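You operate a simulated robot arm through the tools that you are given. There is no shell and no other tool.

Carry out the task below with a simulated robot arm. There is one attempt and no reset: what you move stays moved.

## Task
Pour the squash into the glass bottle through the green funnel.
Fine: fit the funnel in the neck first; it goes back in the white pot after; put the yellow jug back too. Set down upright: yellow jug.

It is judged by the outcome, as a careful person would: the job done as asked, and still so three seconds after it is handed in. It fails if anything else is knocked over, pushed out of place, dropped, spilled or broken.

## Robot
A 6-joint arm with a two-finger gripper, fixed in place. Base frame: the origin is on the floor under the middle of its stand, x ahead of it, y to its left, z up; the work surface is at about z = 900. Lengths are in mm, angles in rad, forces in N, time in s.
With the tool pointing down near the work surface it reaches from about 140 to 680 mm from the base axis. Its first joint turns from -1.152 to 1.152 rad. Payload 2.45 kg.
The tool frame sits at the grasp point between the pads (the TCP): z along the fingers, y along the line on which they close. The tips reach 30 mm beyond it. The gripper opens to 106 mm; its body begins 79 mm behind the TCP.
Orientation is that of the tool frame in the base frame, as a unit quaternion [x, y, z, w]. With the fingers straight down and closing along the base's y, the tool's x points along the base's -x, its y along +y and its z along -z.

## Interface
- The arm moves only by the tool apply_moves. Its argument "steps" is a list of rows, each a list of 2 entries, a list of its own where there are three numbers: the shift along the tool's x, y, z in mm, then the turn, a rotation vector about the tool's x, y, z in rad. In form: [[[tx, ty, tz], [wx, wy, wz]], ...]. A call has 1 to 20 rows; each row shifts and turns the commanded pose from where the row before left it, along the tool's axes as they then stand. "gripper" is the finger opening in mm, from 0 to 106, set as the call begins (left out, the last holds). Each row takes 0.2 s and may step no farther than 50 mm and 0.15 rad from the row before; otherwise, or with a gripper value out of range, the whole call is refused. A pose out of reach is approached as far as the arm can. The call stops where the force on the tool passes 40 N (or 10 N more than at its start, if that is more) or the arm is blocked; 0.2 s more then pass. Each finger travels about 153 mm/s and halts on what it meets, pressing with about 41 N; the grip force reading is that of the motor and also rises with nothing between the fingers. The clock runs only during rows and for 0.2 s after the last one: add rows that do not move to give the fingers time. It gives the time, the measured TCP pose, the force on the tool (base axes), the opening and the grip force at its end, in the units of the frame above (readings bear some noise), with the torque about the TCP (base axes, N m) and any sound that the robot's microphone picked up.
- Cameras (640 x 400 px; columns grow to the right, rows downward): "scene" is fixed at [76.2, 424.2, 1412.5]; the picture's right is [-0.65, -0.76, 0.00], its down [-0.39, 0.34, -0.86] and it looks along [0.65, -0.56, -0.52] (base axes); focal length 214 px, centre (320, 200). "wrist" rides on the gripper at [76, -2, -106] in the tool frame; the picture's right is [0.02, 1.00, 0.00], its down [-0.78, 0.02, -0.62] and it looks along [-0.62, 0.01, 0.78] (tool axes); focal length 247 px, centre (320, 200). There is no depth. A picture from a camera that has moved, and an enlarged one, comes with that camera's place and axes in the base frame and with its lens. The place of the scene camera against the robot may be out by one fixed shift of up to 12 mm in any direction.
- camera(camera): a new picture of that camera. The clock stands still meanwhile.
- close_up(camera, box): a new picture of the part [left, top, right, bottom] of that camera's present view, enlarged. The clock stands still meanwhile.
- sign_off(): hands the job in; it is judged then, once.

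Nothing tells you positions but the pictures and the camera data. Unless the task says otherwise, let go and move clear before handing in.

The tools are called after "Emit:" as name(argument=value, ...) on one line, values as JSON. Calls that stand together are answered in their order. apply_moves: Moves the arm, as the interface text tells. Its arguments: {"type":"object","properties":{"steps":{"type":"array"},"gripper":{"type":"number"}},"required":["steps"]} The other tools are called the same way: camera (camera) takes a picture; close_up (camera, box) takes an enlarged picture of a part of a camera's view; sign_off () hands the job in.

At the start:

```text
time_s: 0.0
tool_pos: [251.9, 192.9, 1353.6]
tool_rot: [-0.001, 1.0, 0.0, 0.001]
ft_force: [-0.8, -0.1, 1.4]
ft_torque: [0.03, 0.01, -0.02]
finger_gap: 105.9
gripper_force: 0.1
```

scene: 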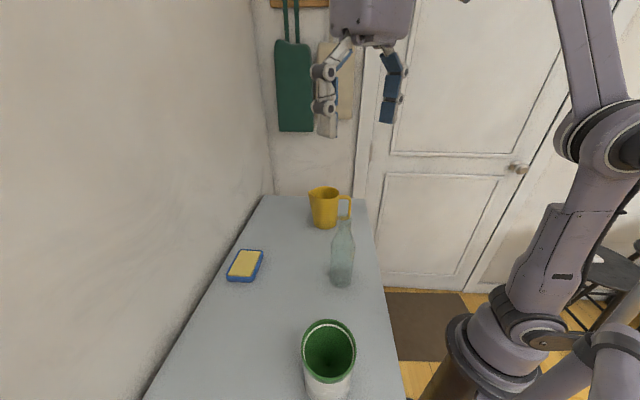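
wrist: 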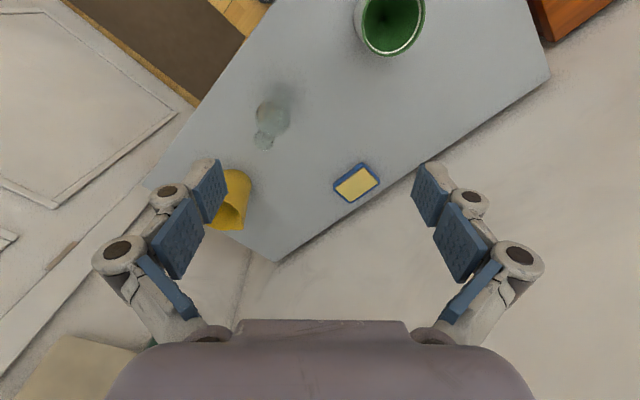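

I see a narrow table with a yellow jug at the far end, a glass bottle, a sponge, and a white pot holding the green funnel close to the scene camera. I'll take enlarged pictures first to locate everything.

Emit:
close_up(camera="scene", box=[280, 170, 400, 300])

Emit:
close_up(camera="scene", box=[260, 300, 400, 400])

Emit:
close_up(camera="wrist", box=[180, 60, 400, 260])

Emit:
close_up(camera="wrist", box=[320, 0, 480, 100])

```text
3.08 times, centred on (340, 235) of scene
camera zoom: at [76.2, 424.2, 1412.5], right [-0.65, -0.76, 0.0], down [-0.39, 0.34, -0.86], along [0.65, -0.56, -0.52], focal length 660 px, centre (258, 92)
```

zoom: 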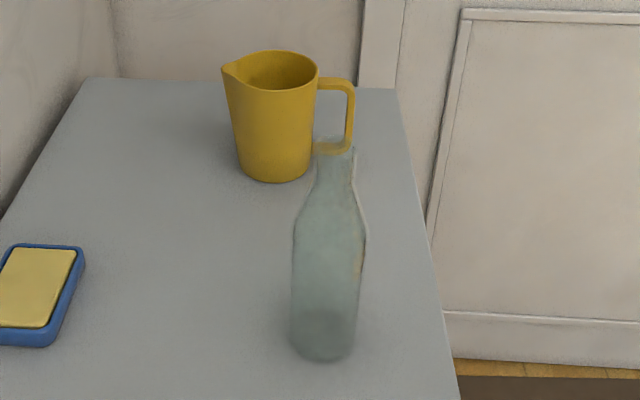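

```text
4.00 times, centred on (330, 350) of scene
camera zoom: at [76.2, 424.2, 1412.5], right [-0.65, -0.76, 0.0], down [-0.39, 0.34, -0.86], along [0.65, -0.56, -0.52], focal length 858 px, centre (280, -400)
```

zoom: 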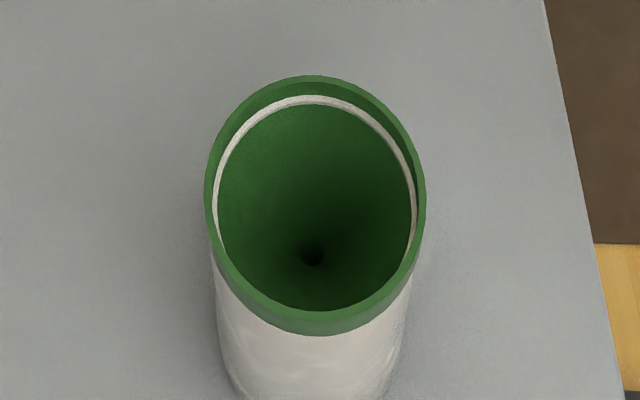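

```text
2.00 times, centred on (290, 160) of wrist
camera zoom: at [174.8, 192.0, 1460.3], right [-0.02, 1.0, 0.0], down [0.78, 0.02, 0.62], along [0.62, 0.01, -0.78], focal length 494 px, centre (380, 280)
```

zoom: 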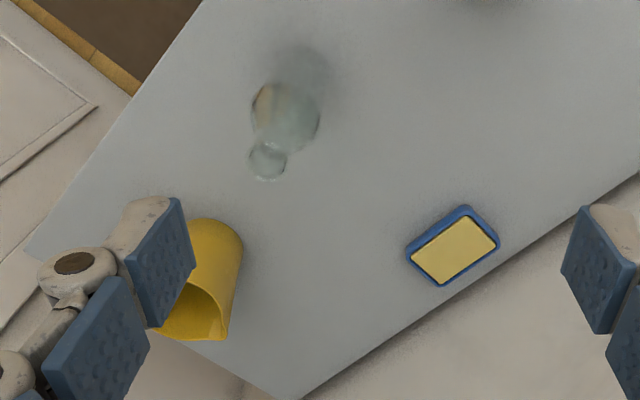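

```text
4.00 times, centred on (400, 50) of wrist
camera zoom: at [174.8, 192.0, 1460.3], right [-0.02, 1.0, 0.0], down [0.78, 0.02, 0.62], along [0.62, 0.01, -0.78], focal length 988 px, centre (0, 800)
```

zoom: 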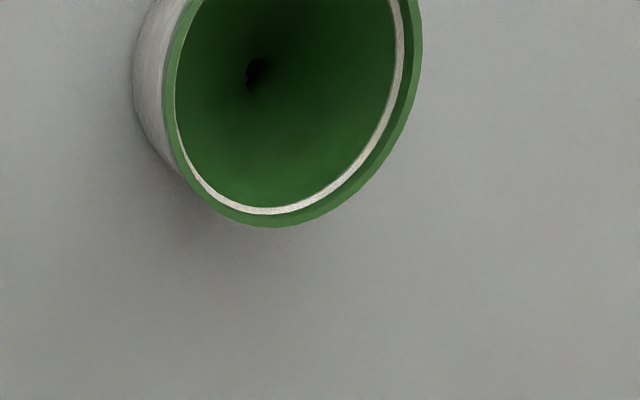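

I place the bottle near (340, 120), the jug near (568, -27) with its handle toward the robot side, and the pot with the funnel near (197, 297). The table runs at about 45° to the base axes. I'll move the wrist camera over for a clearer view of the jug, staying high.

Emit:
apply_moves(steps=[[[-20, -31, 12], [0, 0, 0]], [[-20, -31, 12], [0, 0, 0]], [[-20, -31, 12], [0, 0, 0]], [[-20, -31, 12], [0, 0, 0]], [[-20, -31, 12], [0, 0, 0]], [[-20, -31, 12], [0, 0, 0]], [[-20, -31, 12], [0, 0, 0]], [[0, 0, 0], [0, 0, 0]]])

Emit:
camera(camera="wrist")

Emit:
camera(camera="scene")

```text
time_s: 1.8
tool_pos: [391.4, -24.8, 1270.3]
tool_rot: [0.001, 1.0, 0.0, 0.0]
ft_force: [0.6, -0.3, 1.0]
ft_torque: [0.01, -0.01, -0.01]
finger_gap: 105.9
gripper_force: 0.1
```

```text
taken
camera wrist: at [315.8, -27.0, 1376.5], right [-0.02, 1.0, 0.0], down [0.78, 0.02, 0.62], along [0.62, 0.01, -0.78], focal length 247 px, centre (320, 200)
```

wrist: 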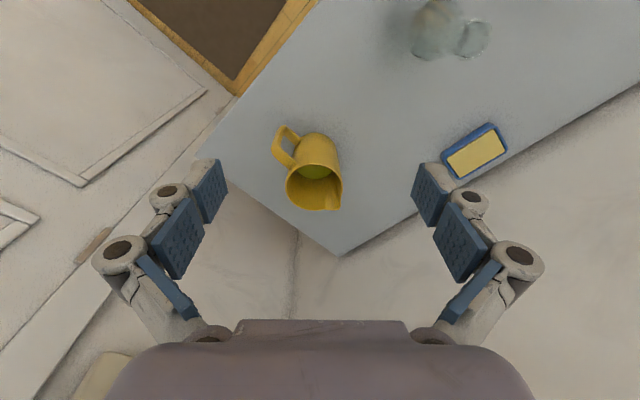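

```text
taken
```

scene: 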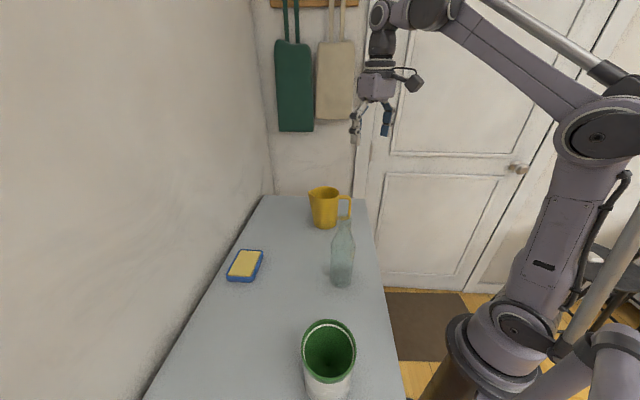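

Emit:
close_up(camera="wrist", box=[250, 110, 370, 230])

Emit:
close_up(camera="wrist", box=[400, 0, 500, 70])

Emit:
close_up(camera="scene", box=[300, 180, 360, 240])

Emit:
close_up(camera="scene", box=[310, 205, 370, 300])

```text
3.33 times, centred on (310, 170) of wrist
camera zoom: at [315.8, -27.0, 1376.5], right [-0.02, 1.0, 0.0], down [0.78, 0.02, 0.62], along [0.62, 0.01, -0.78], focal length 823 px, centre (353, 300)
```

zoom: 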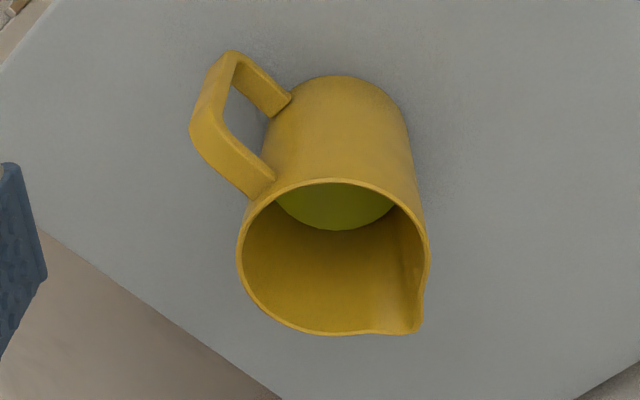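

```text
5.71 times, centred on (450, 35) of wrist
camera zoom: at [315.8, -27.0, 1376.5], right [-0.02, 1.0, 0.0], down [0.78, 0.02, 0.62], along [0.62, 0.01, -0.78], focal length 1411 px, centre (-423, 1143)
```

zoom: 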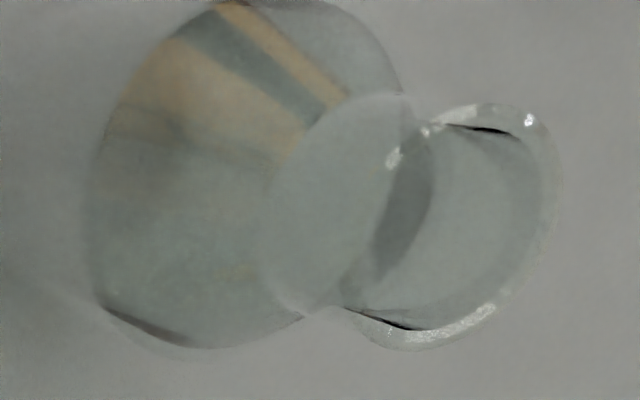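

```text
6.67 times, centred on (330, 210) of scene
camera zoom: at [76.3, 424.2, 1412.5], right [-0.65, -0.76, 0.0], down [-0.39, 0.34, -0.86], along [0.65, -0.56, -0.52], focal length 1430 px, centre (253, 133)
```

zoom: 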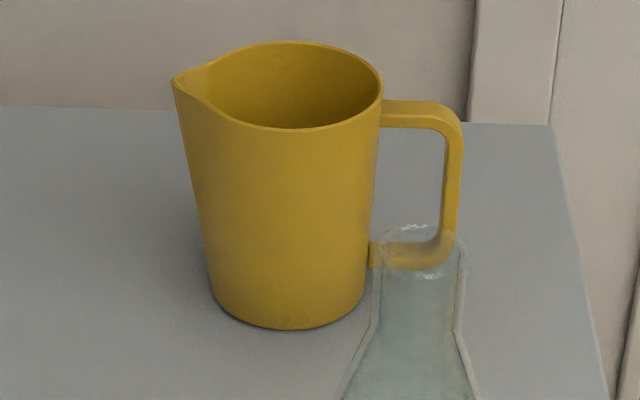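

```text
4.21 times, centred on (340, 252) of scene
camera zoom: at [76.3, 424.2, 1412.5], right [-0.65, -0.76, 0.0], down [-0.39, 0.34, -0.86], along [0.65, -0.56, -0.52], focal length 903 px, centre (236, -21)
```

zoom: 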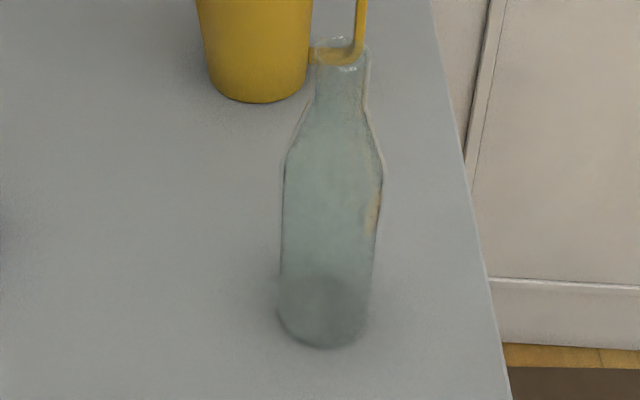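

The jug's handle points toward the robot (bearing about -135°) and its spout points at bearing about 45°, in line with the table. Next I'll look at the funnel from above, turning the tool to line up with the table.

Emit:
apply_moves(steps=[[[24.5, 39.4, 5], [0, 0, 0]], [[24.5, 39.4, 5], [0, 0, 0]], [[24.5, 39.4, 5], [0, 0, 0]], [[24.5, 39.4, 5], [0, 0, 0]], [[24.5, 39.4, 5], [0, 0, 0]], [[24.5, 39.4, 5], [0, 0, 0]], [[24.5, 39.4, 5], [0, 0, 0]], [[24.5, 39.4, 5], [0, 0, 0]], [[0, 0, 0], [0, 0, -0.1309]], [[0, 0, 0], [0, 0, -0.1309]], [[0, 0, 0], [0, 0, -0.1309]], [[0, 0, 0], [0, 0, -0.1309]], [[0, 0, 0], [0, 0, -0.1309]], [[0, 0, 0], [0, 0, -0.1309]], [[0, 0, 0], [0, 0, 0]]])

Emit:
camera(camera="wrist")

Emit:
camera(camera="scene")

```text
time_s: 5.0
tool_pos: [195.6, 291.5, 1230.2]
tool_rot: [-0.383, 0.924, -0.001, 0.0]
ft_force: [-0.2, -0.6, -0.2]
ft_torque: [-0.01, 0.01, -0.03]
finger_gap: 106.1
gripper_force: 0.1
```

```text
taken
camera wrist: at [143.0, 235.9, 1335.4], right [-0.72, 0.69, 0.0], down [0.54, 0.57, 0.62], along [0.43, 0.45, -0.78], focal length 247 px, centre (320, 200)
```

wrist: 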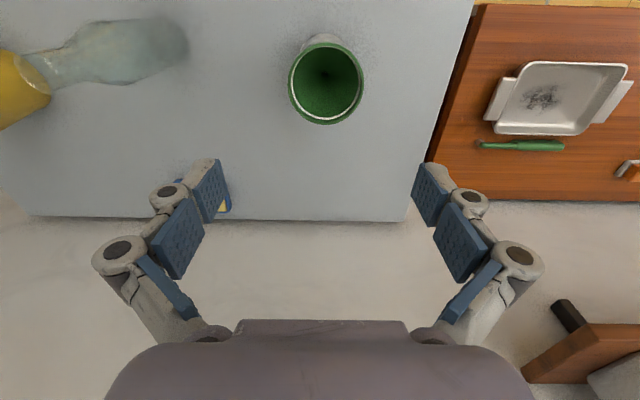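

```text
taken
```

scene: 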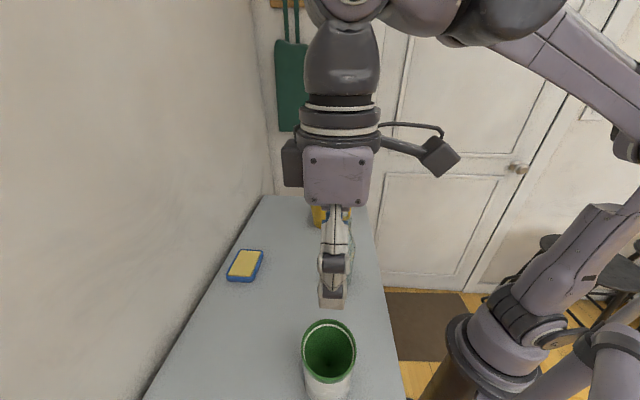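

Emit:
close_up(camera="wrist", box=[270, 20, 382, 140])

Emit:
close_up(camera="wrist", box=[0, 0, 200, 140])

Emit:
close_up(camera="scene", box=[280, 250, 380, 400])

```text
3.33 times, centred on (326, 80) of wrist
camera zoom: at [143.0, 235.9, 1335.4], right [-0.72, 0.69, 0.0], down [0.54, 0.57, 0.62], along [0.43, 0.45, -0.78], focal length 823 px, centre (300, 600)
```

zoom: 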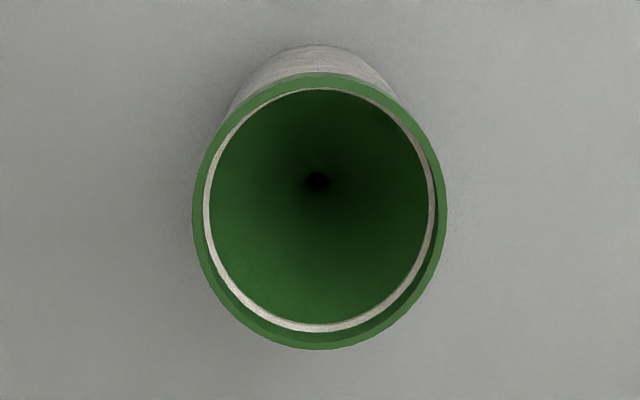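

```text
2.86 times, centred on (100, 70) of wrist
camera zoom: at [143.0, 235.9, 1335.4], right [-0.72, 0.69, 0.0], down [0.54, 0.57, 0.62], along [0.43, 0.45, -0.78], focal length 706 px, centre (949, 571)
```

zoom: 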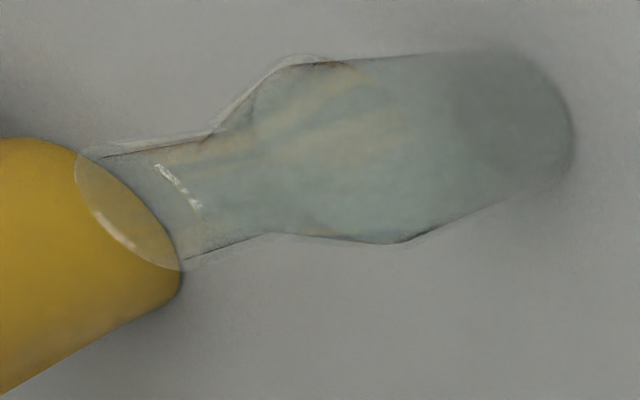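

```text
2.67 times, centred on (330, 325) of scene
camera zoom: at [76.2, 424.2, 1412.5], right [-0.65, -0.76, 0.0], down [-0.39, 0.34, -0.86], along [0.65, -0.56, -0.52], focal length 572 px, centre (293, -133)
```

zoom: 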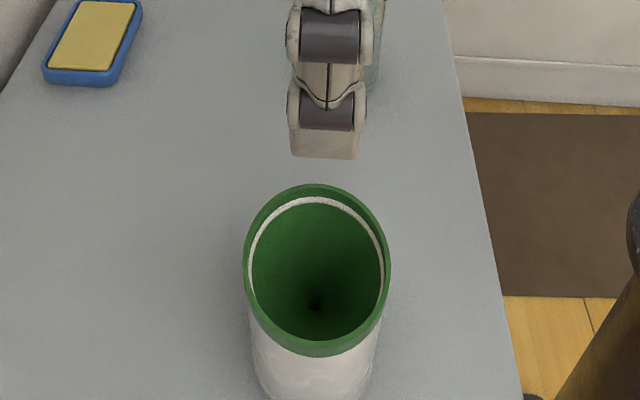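

The funnel rim is about 95 mm across and sits at about z≈1003, nearly under the tool. Before gripping it I'll hover over the bottle to measure its mouth from two heights.

Emit:
apply_moves(steps=[[[4.6, -38.7, -11.7], [0, 0, 0]], [[4.6, -38.7, -11.7], [0, 0, 0]], [[4.6, -38.7, -11.7], [0, 0, 0]], [[4.6, -38.7, -11.7], [0, 0, 0]], [[4.6, -38.7, -11.7], [0, 0, 0]], [[4.6, -38.7, -11.7], [0, 0, 0]], [[0, 0, 0], [0, 0, 0]], [[0, 0, 0], [0, 0, 0]]])

Emit:
camera(camera="wrist")

Emit:
close_up(camera="wrist", box=[280, 20, 360, 130])

Emit:
close_up(camera="scene", box=[300, 200, 380, 300])

```text
time_s: 6.8
tool_pos: [338.2, 107.4, 1299.6]
tool_rot: [-0.383, 0.924, 0.0, 0.0]
ft_force: [0.7, -0.2, 0.3]
ft_torque: [-0.01, -0.01, -0.02]
finger_gap: 106.2
gripper_force: 0.1
```

```text
taken
camera wrist: at [284.5, 52.1, 1405.0], right [-0.72, 0.69, 0.0], down [0.54, 0.57, 0.62], along [0.43, 0.45, -0.78], focal length 247 px, centre (320, 200)
```

wrist: 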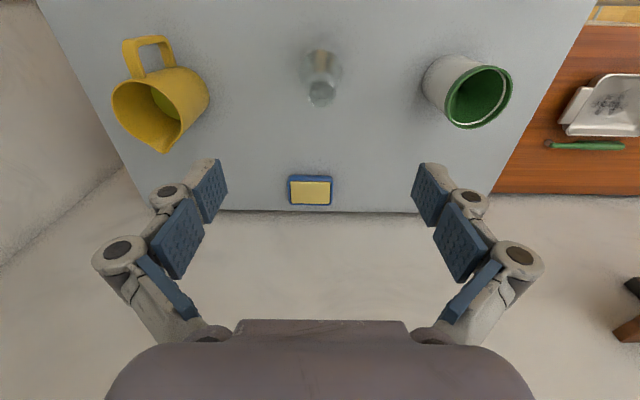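

```text
3.64 times, centred on (320, 75) of wrist
camera zoom: at [284.5, 52.1, 1405.0], right [-0.72, 0.69, 0.0], down [0.54, 0.57, 0.62], along [0.43, 0.45, -0.78], focal length 898 px, centre (320, 654)
```

zoom: 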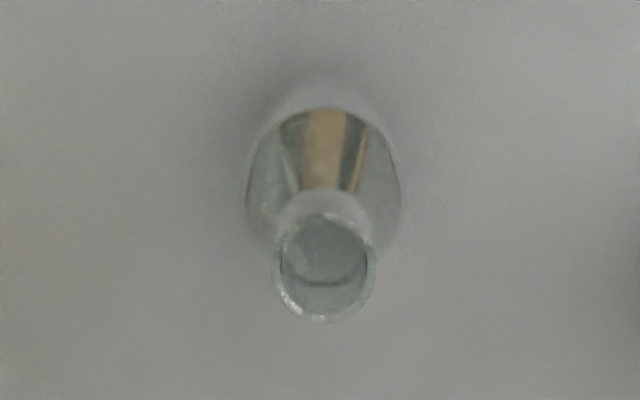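

```text
4.00 times, centred on (340, 250) of scene
camera zoom: at [76.3, 424.2, 1412.5], right [-0.65, -0.76, 0.0], down [-0.39, 0.34, -0.86], along [0.65, -0.56, -0.52], focal length 858 px, centre (240, 0)
```

zoom: 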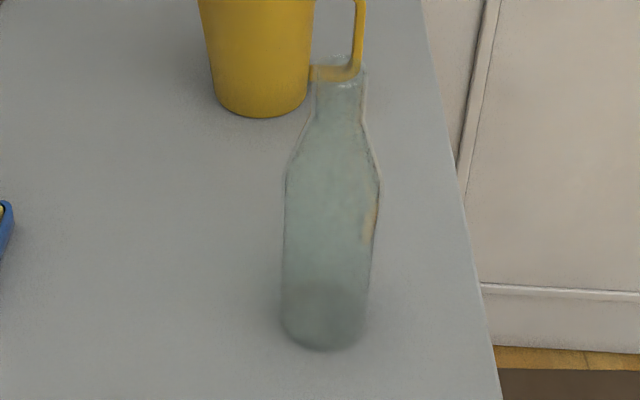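

Emit:
apply_moves(steps=[[[0, 0, 30], [0, 0, 0]], [[0, 0, 30], [0, 0, 0]], [[0, 0, 30], [0, 0, 0]], [[0, 0, 0], [0, 0, 0]], [[0, 0, 0], [0, 0, 0]]])

Emit:
close_up(camera="wrist", box=[270, 20, 370, 150])

Emit:
camera(camera="wrist")

Emit:
close_up(camera="scene", box=[300, 150, 400, 300])

```text
time_s: 8.0
tool_pos: [337.7, 106.5, 1206.0]
tool_rot: [-0.383, 0.924, 0.0, 0.0]
ft_force: [-0.1, 0.5, -0.8]
ft_torque: [-0.01, -0.01, -0.02]
finger_gap: 105.7
gripper_force: 0.1
```

```text
3.08 times, centred on (320, 85) of wrist
camera zoom: at [284.3, 52.0, 1311.9], right [-0.72, 0.69, 0.0], down [0.54, 0.57, 0.62], along [0.43, 0.45, -0.78], focal length 760 px, centre (320, 554)
```

zoom: 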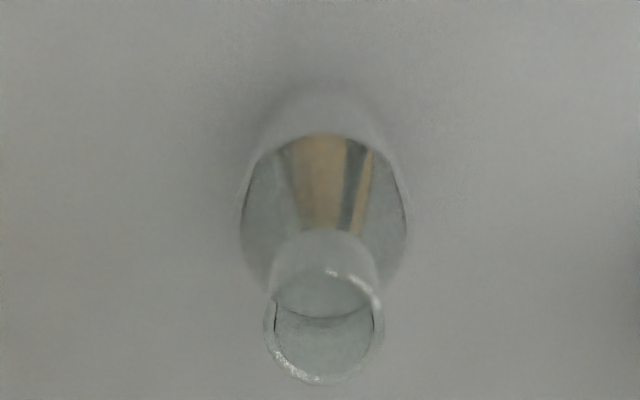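

```text
taken
camera wrist: at [284.3, 52.0, 1311.9], right [-0.72, 0.69, 0.0], down [0.54, 0.57, 0.62], along [0.43, 0.45, -0.78], focal length 247 px, centre (320, 200)
```

wrist: 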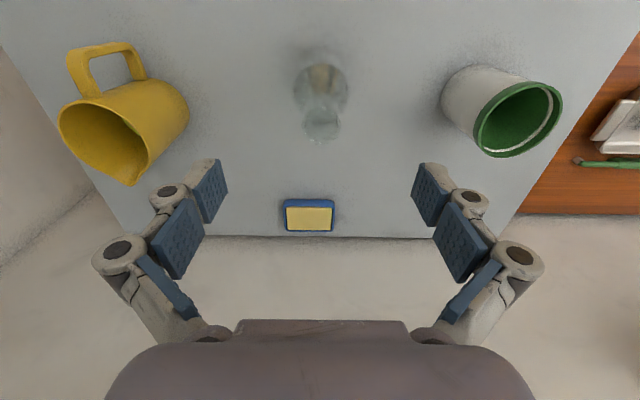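

```text
2.67 times, centred on (350, 225) of scene
camera zoom: at [76.2, 424.2, 1412.5], right [-0.65, -0.76, 0.0], down [-0.39, 0.34, -0.86], along [0.65, -0.56, -0.52], focal length 572 px, centre (240, 133)
```

zoom: 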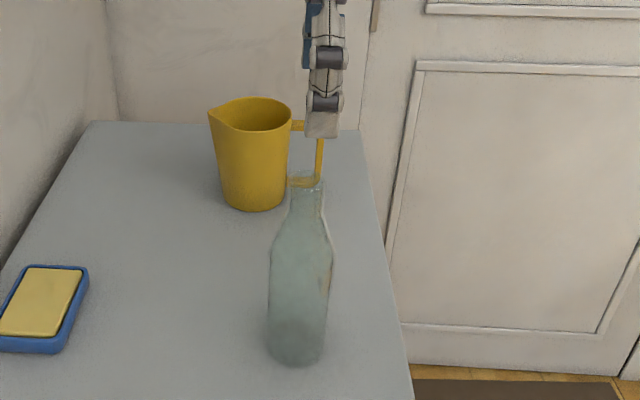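

The bottle mouth comes out at about (339, 109, 1116). Now I'll go back over the funnel and take a second view from lower down.

Emit:
apply_moves(steps=[[[-5.3, 39.4, -5], [0, 0, 0]], [[-5.3, 39.4, -5], [0, 0, 0]], [[-5.3, 39.4, -5], [0, 0, 0]], [[-5.3, 39.4, -5], [0, 0, 0]], [[-5.3, 39.4, -5], [0, 0, 0]], [[-5.3, 39.4, -5], [0, 0, 0]], [[0, 0, 40], [0, 0, 0]], [[0, 0, 40], [0, 0, 0]], [[0, 0, 40], [0, 0, 0]], [[0, 0, 0], [0, 0, 0]], [[0, 0, 0], [0, 0, 0]]])

Emit:
camera(camera="wrist")

Emit:
close_up(camera="wrist", box=[250, 40, 390, 200])

Emit:
close_up(camera="scene", box=[270, 250, 390, 400])

```text
time_s: 10.4
tool_pos: [194.3, 297.7, 1126.9]
tool_rot: [-0.383, 0.924, 0.0, 0.0]
ft_force: [0.3, 0.0, -0.1]
ft_torque: [0.01, 0.01, -0.02]
finger_gap: 106.0
gripper_force: 0.1
```

```text
taken
camera wrist: at [141.8, 243.1, 1232.0], right [-0.72, 0.69, 0.0], down [0.54, 0.57, 0.62], along [0.43, 0.45, -0.78], focal length 247 px, centre (320, 200)
```

wrist: 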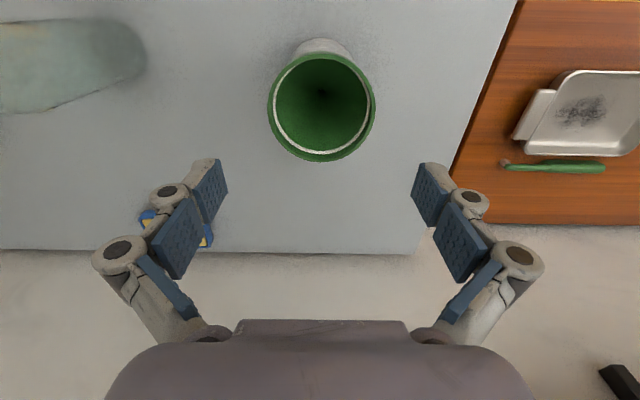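

```text
2.50 times, centred on (320, 120) of wrist
camera zoom: at [141.8, 243.1, 1232.0], right [-0.72, 0.69, 0.0], down [0.54, 0.57, 0.62], along [0.43, 0.45, -0.78], focal length 617 px, centre (320, 400)
```

zoom: 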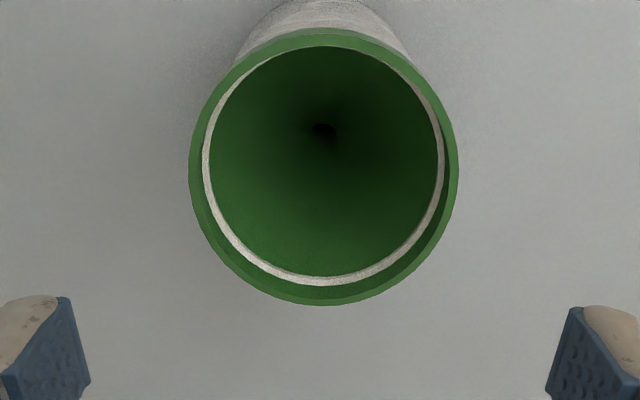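

```text
2.67 times, centred on (330, 325) of scene
camera zoom: at [76.2, 424.2, 1412.5], right [-0.65, -0.76, 0.0], down [-0.39, 0.34, -0.86], along [0.65, -0.56, -0.52], focal length 572 px, centre (293, -133)
```

zoom: 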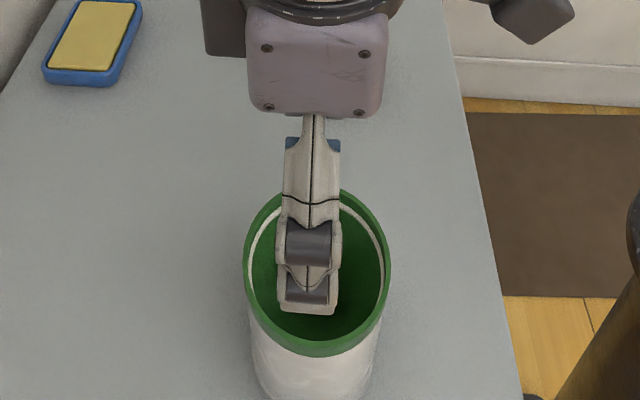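

Emit:
apply_moves(steps=[[[0, 0, 0], [0, 0, 0]], [[0, 0, 0], [0, 0, 0]], [[0, 0, 0], [0, 0, 0]]])

Emit:
close_up(camera="wrist", box=[250, 40, 390, 200])

```text
time_s: 11.2
tool_pos: [195.8, 297.4, 1126.3]
tool_rot: [-0.383, 0.924, 0.0, 0.0]
ft_force: [0.7, -0.4, -0.4]
ft_torque: [0.0, 0.05, -0.02]
finger_gap: 106.0
gripper_force: 0.2
```

```text
2.50 times, centred on (320, 120) of wrist
camera zoom: at [141.8, 243.1, 1232.2], right [-0.72, 0.69, 0.0], down [0.54, 0.57, 0.62], along [0.43, 0.45, -0.78], focal length 617 px, centre (320, 400)
```

zoom: 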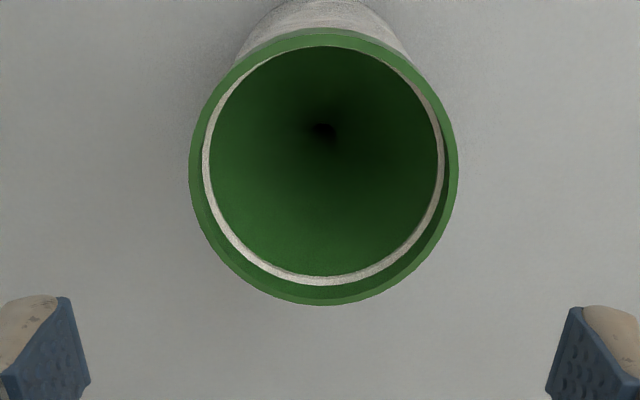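

The tool settles a few millimetres off its command, so I'll check after each move. The funnel rim is about 94 mm across at about (192, 296) with its top near z≈1005; I'll centre on it and go down part of the way.

Emit:
apply_moves(steps=[[[3.7, -0.3, 0], [0, 0, 0]], [[0, 0, 20], [0, 0, 0]], [[0, 0, 20], [0, 0, 0]], [[0, 0, 20], [0, 0, 0]], [[0, 0, 0], [0, 0, 0]], [[0, 0, 0], [0, 0, 0]]])

Emit:
camera(camera="wrist")

Emit:
close_up(camera="wrist", box=[200, 60, 440, 240])

Emit:
close_up(camera="scene", box=[270, 250, 390, 400])

```text
time_s: 12.6
tool_pos: [191.8, 294.4, 1062.0]
tool_rot: [-0.383, 0.924, 0.0, 0.001]
ft_force: [0.3, -0.2, 0.0]
ft_torque: [-0.02, 0.0, 0.0]
finger_gap: 105.8
gripper_force: 0.0
```

```text
taken
camera wrist: at [138.9, 240.1, 1168.2], right [-0.72, 0.69, 0.0], down [0.54, 0.57, 0.62], along [0.43, 0.45, -0.78], focal length 247 px, centre (320, 200)
```

wrist: 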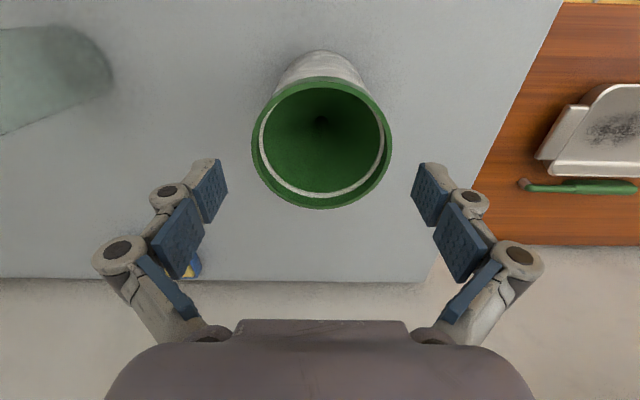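

```text
2.22 times, centred on (320, 150) of wrist
camera zoom: at [138.9, 240.1, 1168.2], right [-0.72, 0.69, 0.0], down [0.54, 0.57, 0.62], along [0.43, 0.45, -0.78], focal length 549 px, centre (320, 311)
```

zoom: 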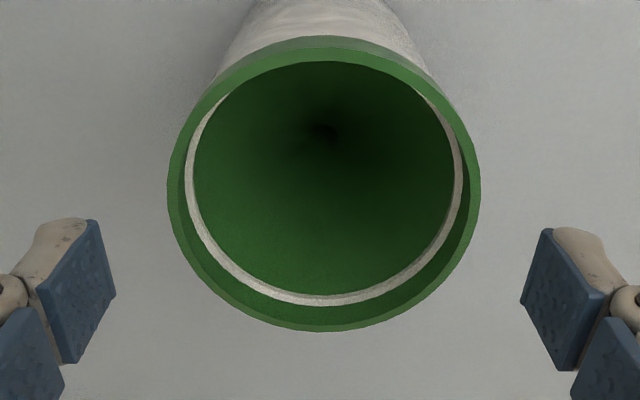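

```text
2.67 times, centred on (330, 325) of scene
camera zoom: at [76.2, 424.2, 1412.5], right [-0.65, -0.76, 0.0], down [-0.39, 0.34, -0.86], along [0.65, -0.56, -0.52], focal length 572 px, centre (293, -133)
```

zoom: 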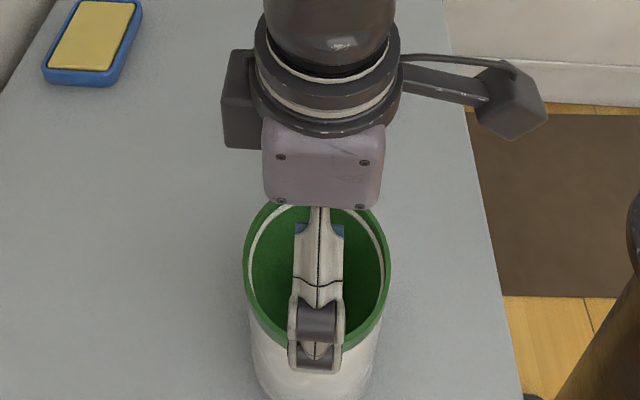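

Emit:
apply_moves(steps=[[[-2.5, -0.2, 0], [0, 0, 0]], [[0, 0, 15], [0, 0, 0]], [[0, 0, 14], [0, 0, 0]], [[0, 0, 0], [0, 0, 0]], [[0, 0, 0], [0, 0, 0]]])

Emit:
camera(camera="wrist")

Emit:
close_up(camera="scene", box=[270, 250, 390, 400])

```text
time_s: 13.8
tool_pos: [193.0, 298.5, 1031.0]
tool_rot: [-0.382, 0.924, -0.001, 0.0]
ft_force: [-0.4, -0.6, 0.5]
ft_torque: [0.01, 0.02, 0.02]
finger_gap: 106.1
gripper_force: 0.0
```

```text
taken
camera wrist: at [140.5, 243.1, 1137.4], right [-0.72, 0.69, 0.0], down [0.54, 0.57, 0.62], along [0.43, 0.45, -0.78], focal length 247 px, centre (320, 200)
```

wrist: 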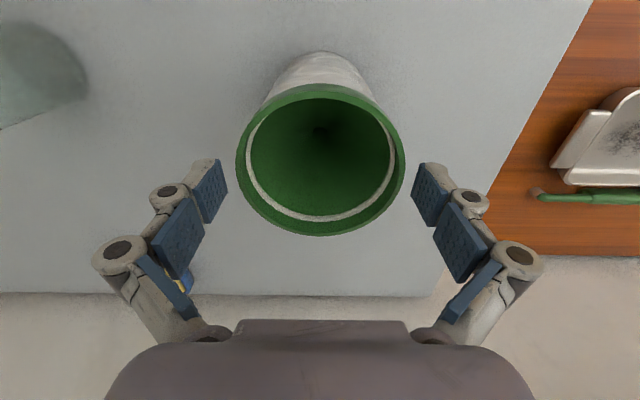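

```text
2.67 times, centred on (330, 325) of scene
camera zoom: at [76.2, 424.2, 1412.5], right [-0.65, -0.76, 0.0], down [-0.39, 0.34, -0.86], along [0.65, -0.56, -0.52], focal length 572 px, centre (293, -133)
```

zoom: 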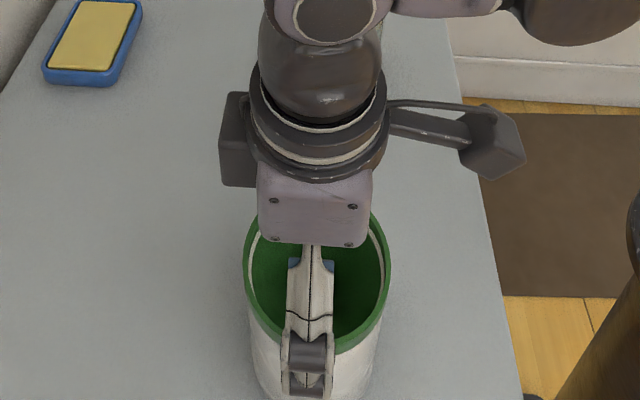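

The rim sits between the pads with its top about 8 mm past the tool point, and both sides are clear. I'll close on it.

Emit:
apply_moves(steps=[[[0, 0, 0], [0, 0, 0]], [[0, 0, 0], [0, 0, 0]], [[0, 0, 0], [0, 0, 0]]], gripper=80)

Emit:
camera(camera="wrist")

Emit:
close_up(camera="scene", box=[270, 250, 390, 400])

```text
time_s: 14.6
tool_pos: [193.9, 298.2, 1031.1]
tool_rot: [-0.383, 0.924, -0.001, 0.0]
ft_force: [-1.0, -0.6, 6.4]
ft_torque: [-0.08, 0.01, -0.04]
finger_gap: 83.4
gripper_force: 41.2
```

```text
taken
camera wrist: at [140.5, 243.0, 1137.8], right [-0.72, 0.69, 0.0], down [0.54, 0.57, 0.62], along [0.43, 0.45, -0.78], focal length 247 px, centre (320, 200)
```

wrist: 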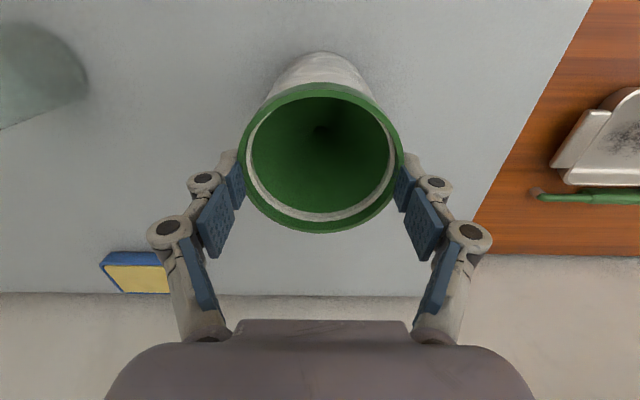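

```text
2.67 times, centred on (330, 325) of scene
camera zoom: at [76.2, 424.1, 1412.6], right [-0.65, -0.76, 0.0], down [-0.39, 0.34, -0.86], along [0.65, -0.56, -0.52], focal length 572 px, centre (293, -133)
```

zoom: 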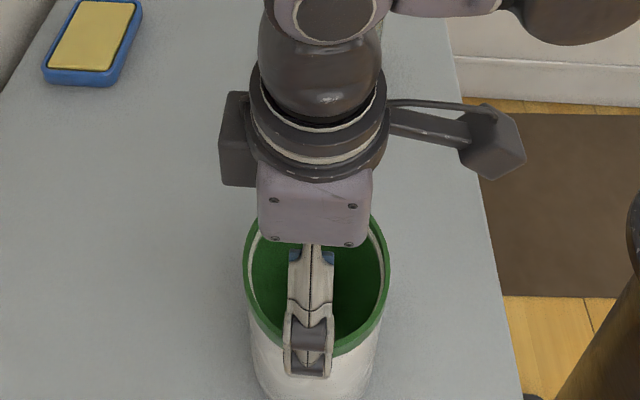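

Emit:
close_up(camera="wrist", box=[190, 100, 290, 260])

Emit:
close_up(camera="wrist", box=[350, 100, 450, 260])

Emit:
close_up(camera="scene", box=[290, 300, 370, 400])

```text
2.50 times, centred on (240, 180) of wrist
camera zoom: at [140.5, 243.0, 1137.8], right [-0.72, 0.69, 0.0], down [0.54, 0.57, 0.62], along [0.43, 0.45, -0.78], focal length 617 px, centre (520, 250)
```

zoom: 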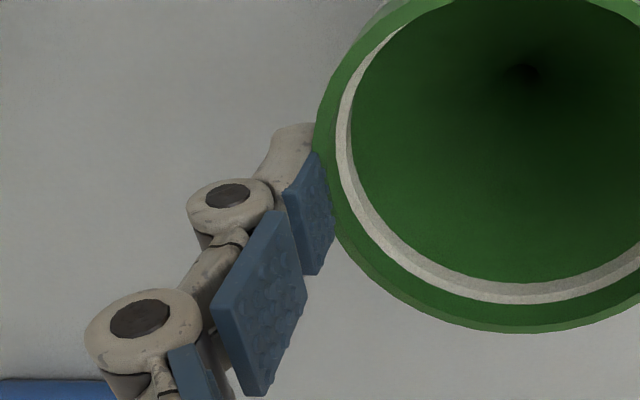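

```text
2.50 times, centred on (400, 180) of wrist
camera zoom: at [140.5, 243.0, 1137.8], right [-0.72, 0.69, 0.0], down [0.54, 0.57, 0.62], along [0.43, 0.45, -0.78], focal length 617 px, centre (120, 250)
```

zoom: 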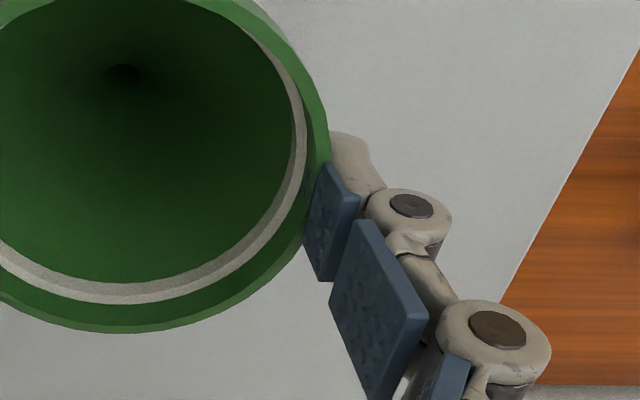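

```text
4.00 times, centred on (330, 350) of scene
camera zoom: at [76.2, 424.1, 1412.6], right [-0.65, -0.76, 0.0], down [-0.39, 0.34, -0.86], along [0.65, -0.56, -0.52], focal length 858 px, centre (280, -400)
```

zoom: 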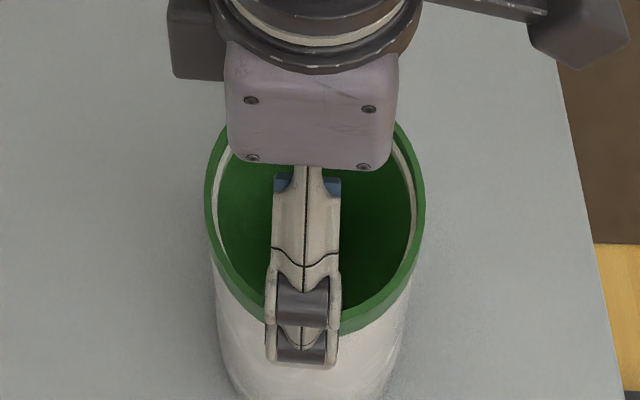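

The fingers sit outside the rim with a gap of 83.4 mm and a grip force of 41 N, so the rim is smaller and slightly higher than I estimated. I'll lift a little and check that only the funnel comes up.

Emit:
apply_moves(steps=[[[0, 0, -8], [0, 0, 0]], [[0, 0, -8], [0, 0, 0]], [[0, 0, -8], [0, 0, 0]], [[0, 0, 0], [0, 0, 0]]])

Emit:
camera(camera="wrist")

Emit:
close_up(camera="scene", box=[270, 250, 390, 400])

```text
time_s: 15.6
tool_pos: [194.2, 295.3, 1054.7]
tool_rot: [-0.383, 0.924, 0.0, 0.0]
ft_force: [0.1, 0.3, -1.2]
ft_torque: [-0.02, -0.03, -0.02]
finger_gap: 81.8
gripper_force: 41.1
```

```text
taken
camera wrist: at [141.8, 242.0, 1160.5], right [-0.72, 0.69, 0.0], down [0.54, 0.57, 0.62], along [0.43, 0.45, -0.78], focal length 247 px, centre (320, 200)
```

wrist: 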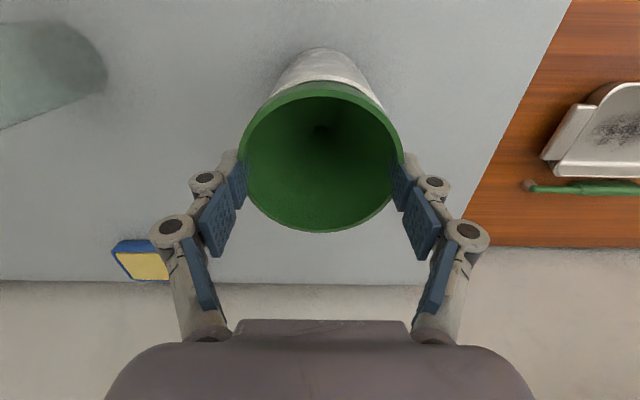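

```text
2.67 times, centred on (330, 325) of scene
camera zoom: at [76.3, 424.2, 1412.5], right [-0.65, -0.76, 0.0], down [-0.39, 0.34, -0.86], along [0.65, -0.56, -0.52], focal length 572 px, centre (293, -133)
```

zoom: 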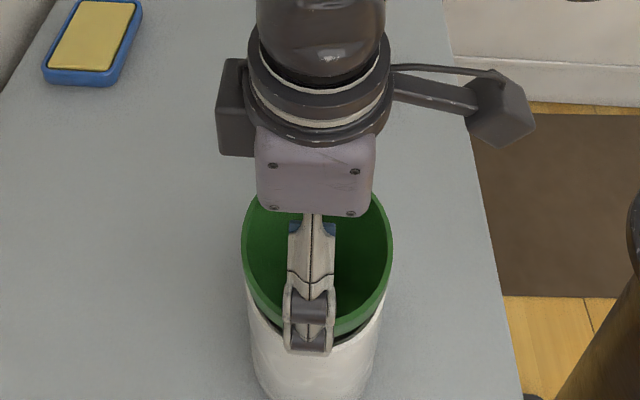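

Only the funnel lifted, and the white ring was the pot's own rim. I'll keep raising it and inspect the whole funnel.

Emit:
apply_moves(steps=[[[0, 0, -15], [0, 0, 0]], [[0, 0, -20], [0, 0, 0]], [[0, 0, -20], [0, 0, 0]], [[0, 0, -20], [0, 0, 0]], [[0, 0, -20], [0, 0, 0]], [[0, 0, -20], [0, 0, 0]], [[0, 0, -20], [0, 0, 0]], [[0, 0, -20], [0, 0, 0]], [[0, 0, -20], [0, 0, 0]], [[0, 0, -15], [0, 0, 0]], [[0, 0, 0], [0, 0, 0]], [[0, 0, 0], [0, 0, 0]]])

Emit:
camera(camera="wrist")

Emit:
camera(camera="scene")

Emit:
close_up(camera="scene", box=[250, 130, 410, 400])

```text
time_s: 18.2
tool_pos: [194.9, 295.5, 1245.8]
tool_rot: [-0.383, 0.924, 0.0, -0.001]
ft_force: [-1.1, 0.2, 0.5]
ft_torque: [-0.06, 0.0, -0.02]
finger_gap: 81.2
gripper_force: 41.6
```

```text
taken
camera wrist: at [141.6, 240.5, 1351.8], right [-0.72, 0.69, 0.0], down [0.54, 0.57, 0.62], along [0.43, 0.45, -0.78], focal length 247 px, centre (320, 200)
```

wrist: 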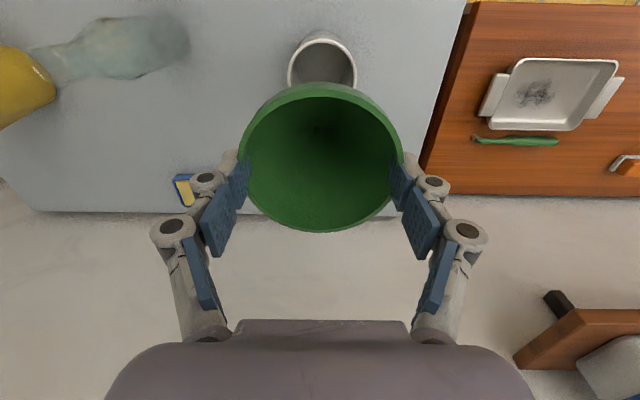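

```text
taken
```

scene: 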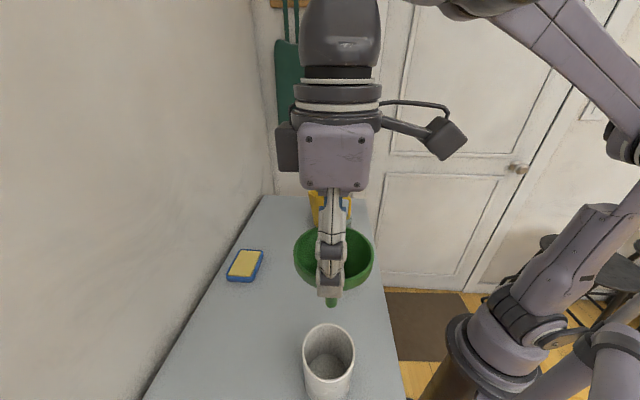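

```text
1.48 times, centred on (330, 265) of scene
camera zoom: at [76.3, 424.2, 1412.5], right [-0.65, -0.76, 0.0], down [-0.39, 0.34, -0.86], along [0.65, -0.56, -0.52], focal length 318 px, centre (305, 104)
```

zoom: 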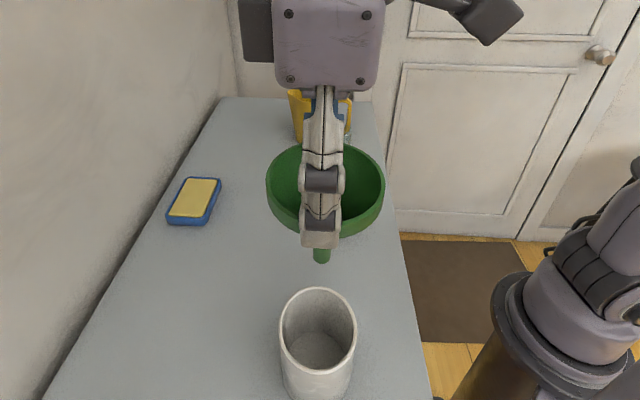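

Emit:
close_up(camera="scene", box=[280, 210, 390, 320])

Emit:
close_up(camera="wrist", box=[220, 20, 420, 240])

Emit:
close_up(camera="scene", box=[280, 310, 380, 400])

```text
3.64 times, centred on (335, 265) of scene
camera zoom: at [76.3, 424.2, 1412.5], right [-0.65, -0.76, 0.0], down [-0.39, 0.34, -0.86], along [0.65, -0.56, -0.52], focal length 780 px, centre (266, -36)
```

zoom: 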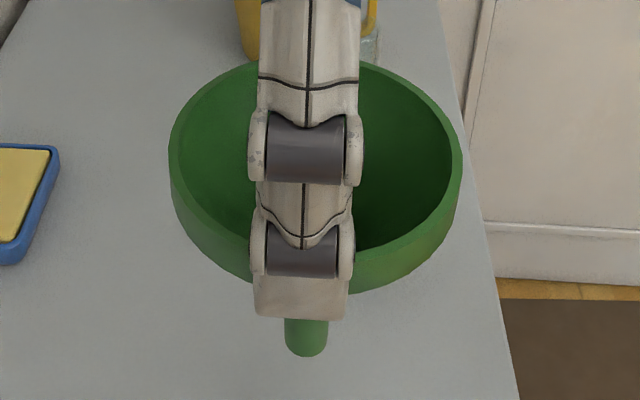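

```text
1.82 times, centred on (320, 130) of wrist
camera zoom: at [141.6, 240.5, 1351.8], right [-0.72, 0.69, 0.0], down [0.54, 0.57, 0.62], along [0.43, 0.45, -0.78], focal length 449 px, centre (320, 327)
```

zoom: 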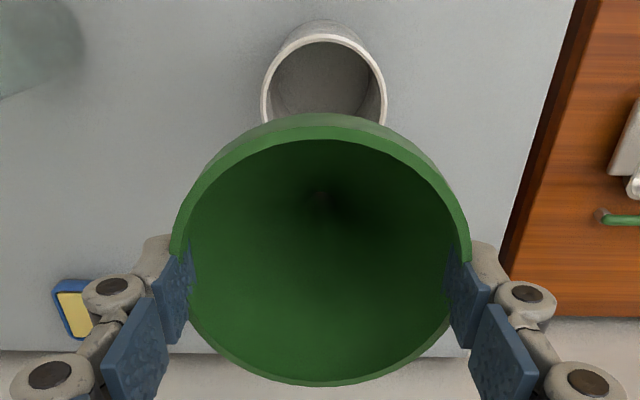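

```text
4.44 times, centred on (330, 355) of scene
camera zoom: at [76.3, 424.2, 1412.5], right [-0.65, -0.76, 0.0], down [-0.39, 0.34, -0.86], along [0.65, -0.56, -0.52], focal length 953 px, centre (276, -489)
```

zoom: 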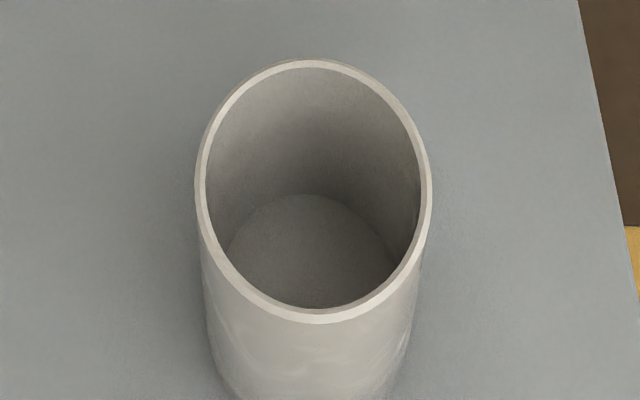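

Emit:
apply_moves(steps=[[[0, 0, 0], [0, 0, 0]], [[0, 0, 0], [0, 0, 0]], [[0, 0, 0], [0, 0, 0]], [[0, 0, 0], [0, 0, 0]], [[0, 0, 0], [0, 0, 0]]])

Emit:
close_up(camera="wrist", box=[220, 120, 280, 240])

Emit:
close_up(camera="wrist", box=[220, 20, 420, 240])

```text
time_s: 19.4
tool_pos: [193.8, 294.9, 1246.4]
tool_rot: [-0.383, 0.924, 0.001, 0.0]
ft_force: [0.0, -0.5, -0.8]
ft_torque: [0.0, 0.01, 0.02]
finger_gap: 81.0
gripper_force: 40.7
```

```text
3.33 times, centred on (250, 180) of wrist
camera zoom: at [141.6, 240.5, 1351.7], right [-0.72, 0.69, 0.0], down [0.54, 0.57, 0.62], along [0.43, 0.45, -0.78], focal length 823 px, centre (553, 267)
```

zoom: 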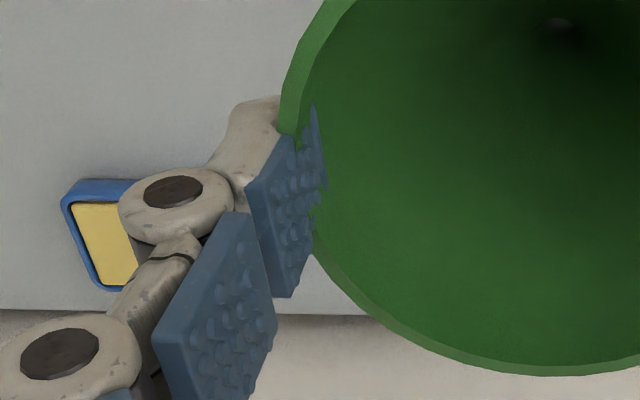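

```text
1.82 times, centred on (320, 130) of wrist
camera zoom: at [141.6, 240.5, 1351.7], right [-0.72, 0.69, 0.0], down [0.54, 0.57, 0.62], along [0.43, 0.45, -0.78], focal length 449 px, centre (320, 327)
```

zoom: 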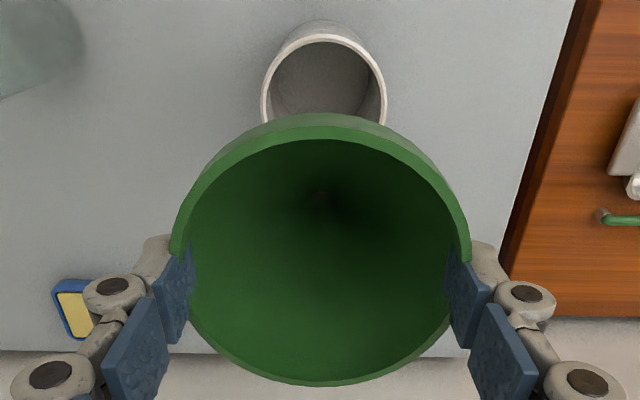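

The funnel is firmly held and upright. Its stem is about 16 mm across, ending about 103 mm below the tool point, and the bottle neck is about 31 mm outside. I'll carry it over the bottle at a safe height.

Emit:
apply_moves(steps=[[[0, 0, -10], [0, 0, 0]], [[0, -5, -10], [0, 0, 0]], [[2.33, -19.1, 0], [0, 0, 0]], [[2.33, -19.1, 0], [0, 0, 0]], [[2.33, -19.1, 0], [0, 0, 0]], [[2.33, -19.1, 0], [0, 0, 0]], [[2.33, -19.1, 0], [0, 0, 0]], [[2.33, -19.1, 0], [0, 0, 0]], [[2.33, -19.1, 0], [0, 0, 0]], [[2.33, -19.1, 0], [0, 0, 0]], [[2.33, -19.1, 0], [0, 0, 0]], [[2.33, -19.1, 0], [0, 0, 0]], [[2.33, -19.1, 0], [0, 0, 0]], [[2.33, -19.1, 0], [0, 0, 0]], [[0, 0, 0], [0, 0, 0]], [[0, 0, 0], [0, 0, 0]]])

Emit:
camera(camera="wrist")

Emit:
camera(camera="scene")

Emit:
close_up(camera="scene", box=[290, 140, 390, 300])

```text
time_s: 22.8
tool_pos: [338.0, 111.0, 1267.5]
tool_rot: [-0.383, 0.924, -0.001, 0.0]
ft_force: [0.3, -0.7, -0.7]
ft_torque: [0.01, 0.04, 0.0]
finger_gap: 81.1
gripper_force: 40.6
```

```text
taken
camera wrist: at [285.4, 55.7, 1372.9], right [-0.72, 0.69, 0.0], down [0.54, 0.57, 0.62], along [0.43, 0.45, -0.78], focal length 247 px, centre (320, 200)
```

wrist: 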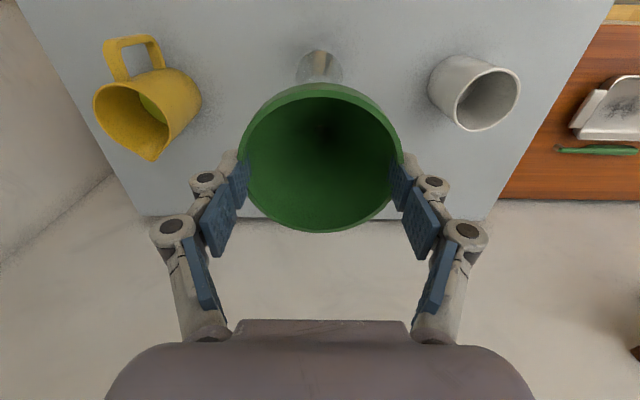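

```text
taken
```

scene: 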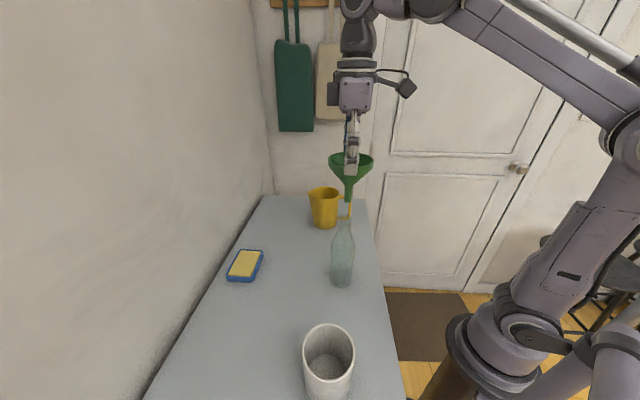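

```text
2.50 times, centred on (340, 220) of scene
camera zoom: at [76.3, 424.2, 1412.5], right [-0.65, -0.76, 0.0], down [-0.39, 0.34, -0.86], along [0.65, -0.56, -0.52], focal length 536 px, centre (270, 150)
```

zoom: 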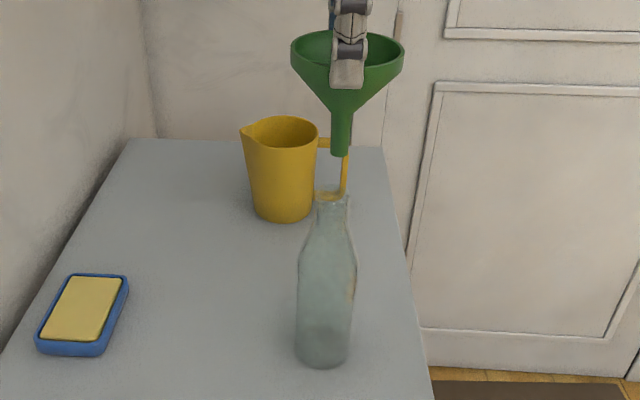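

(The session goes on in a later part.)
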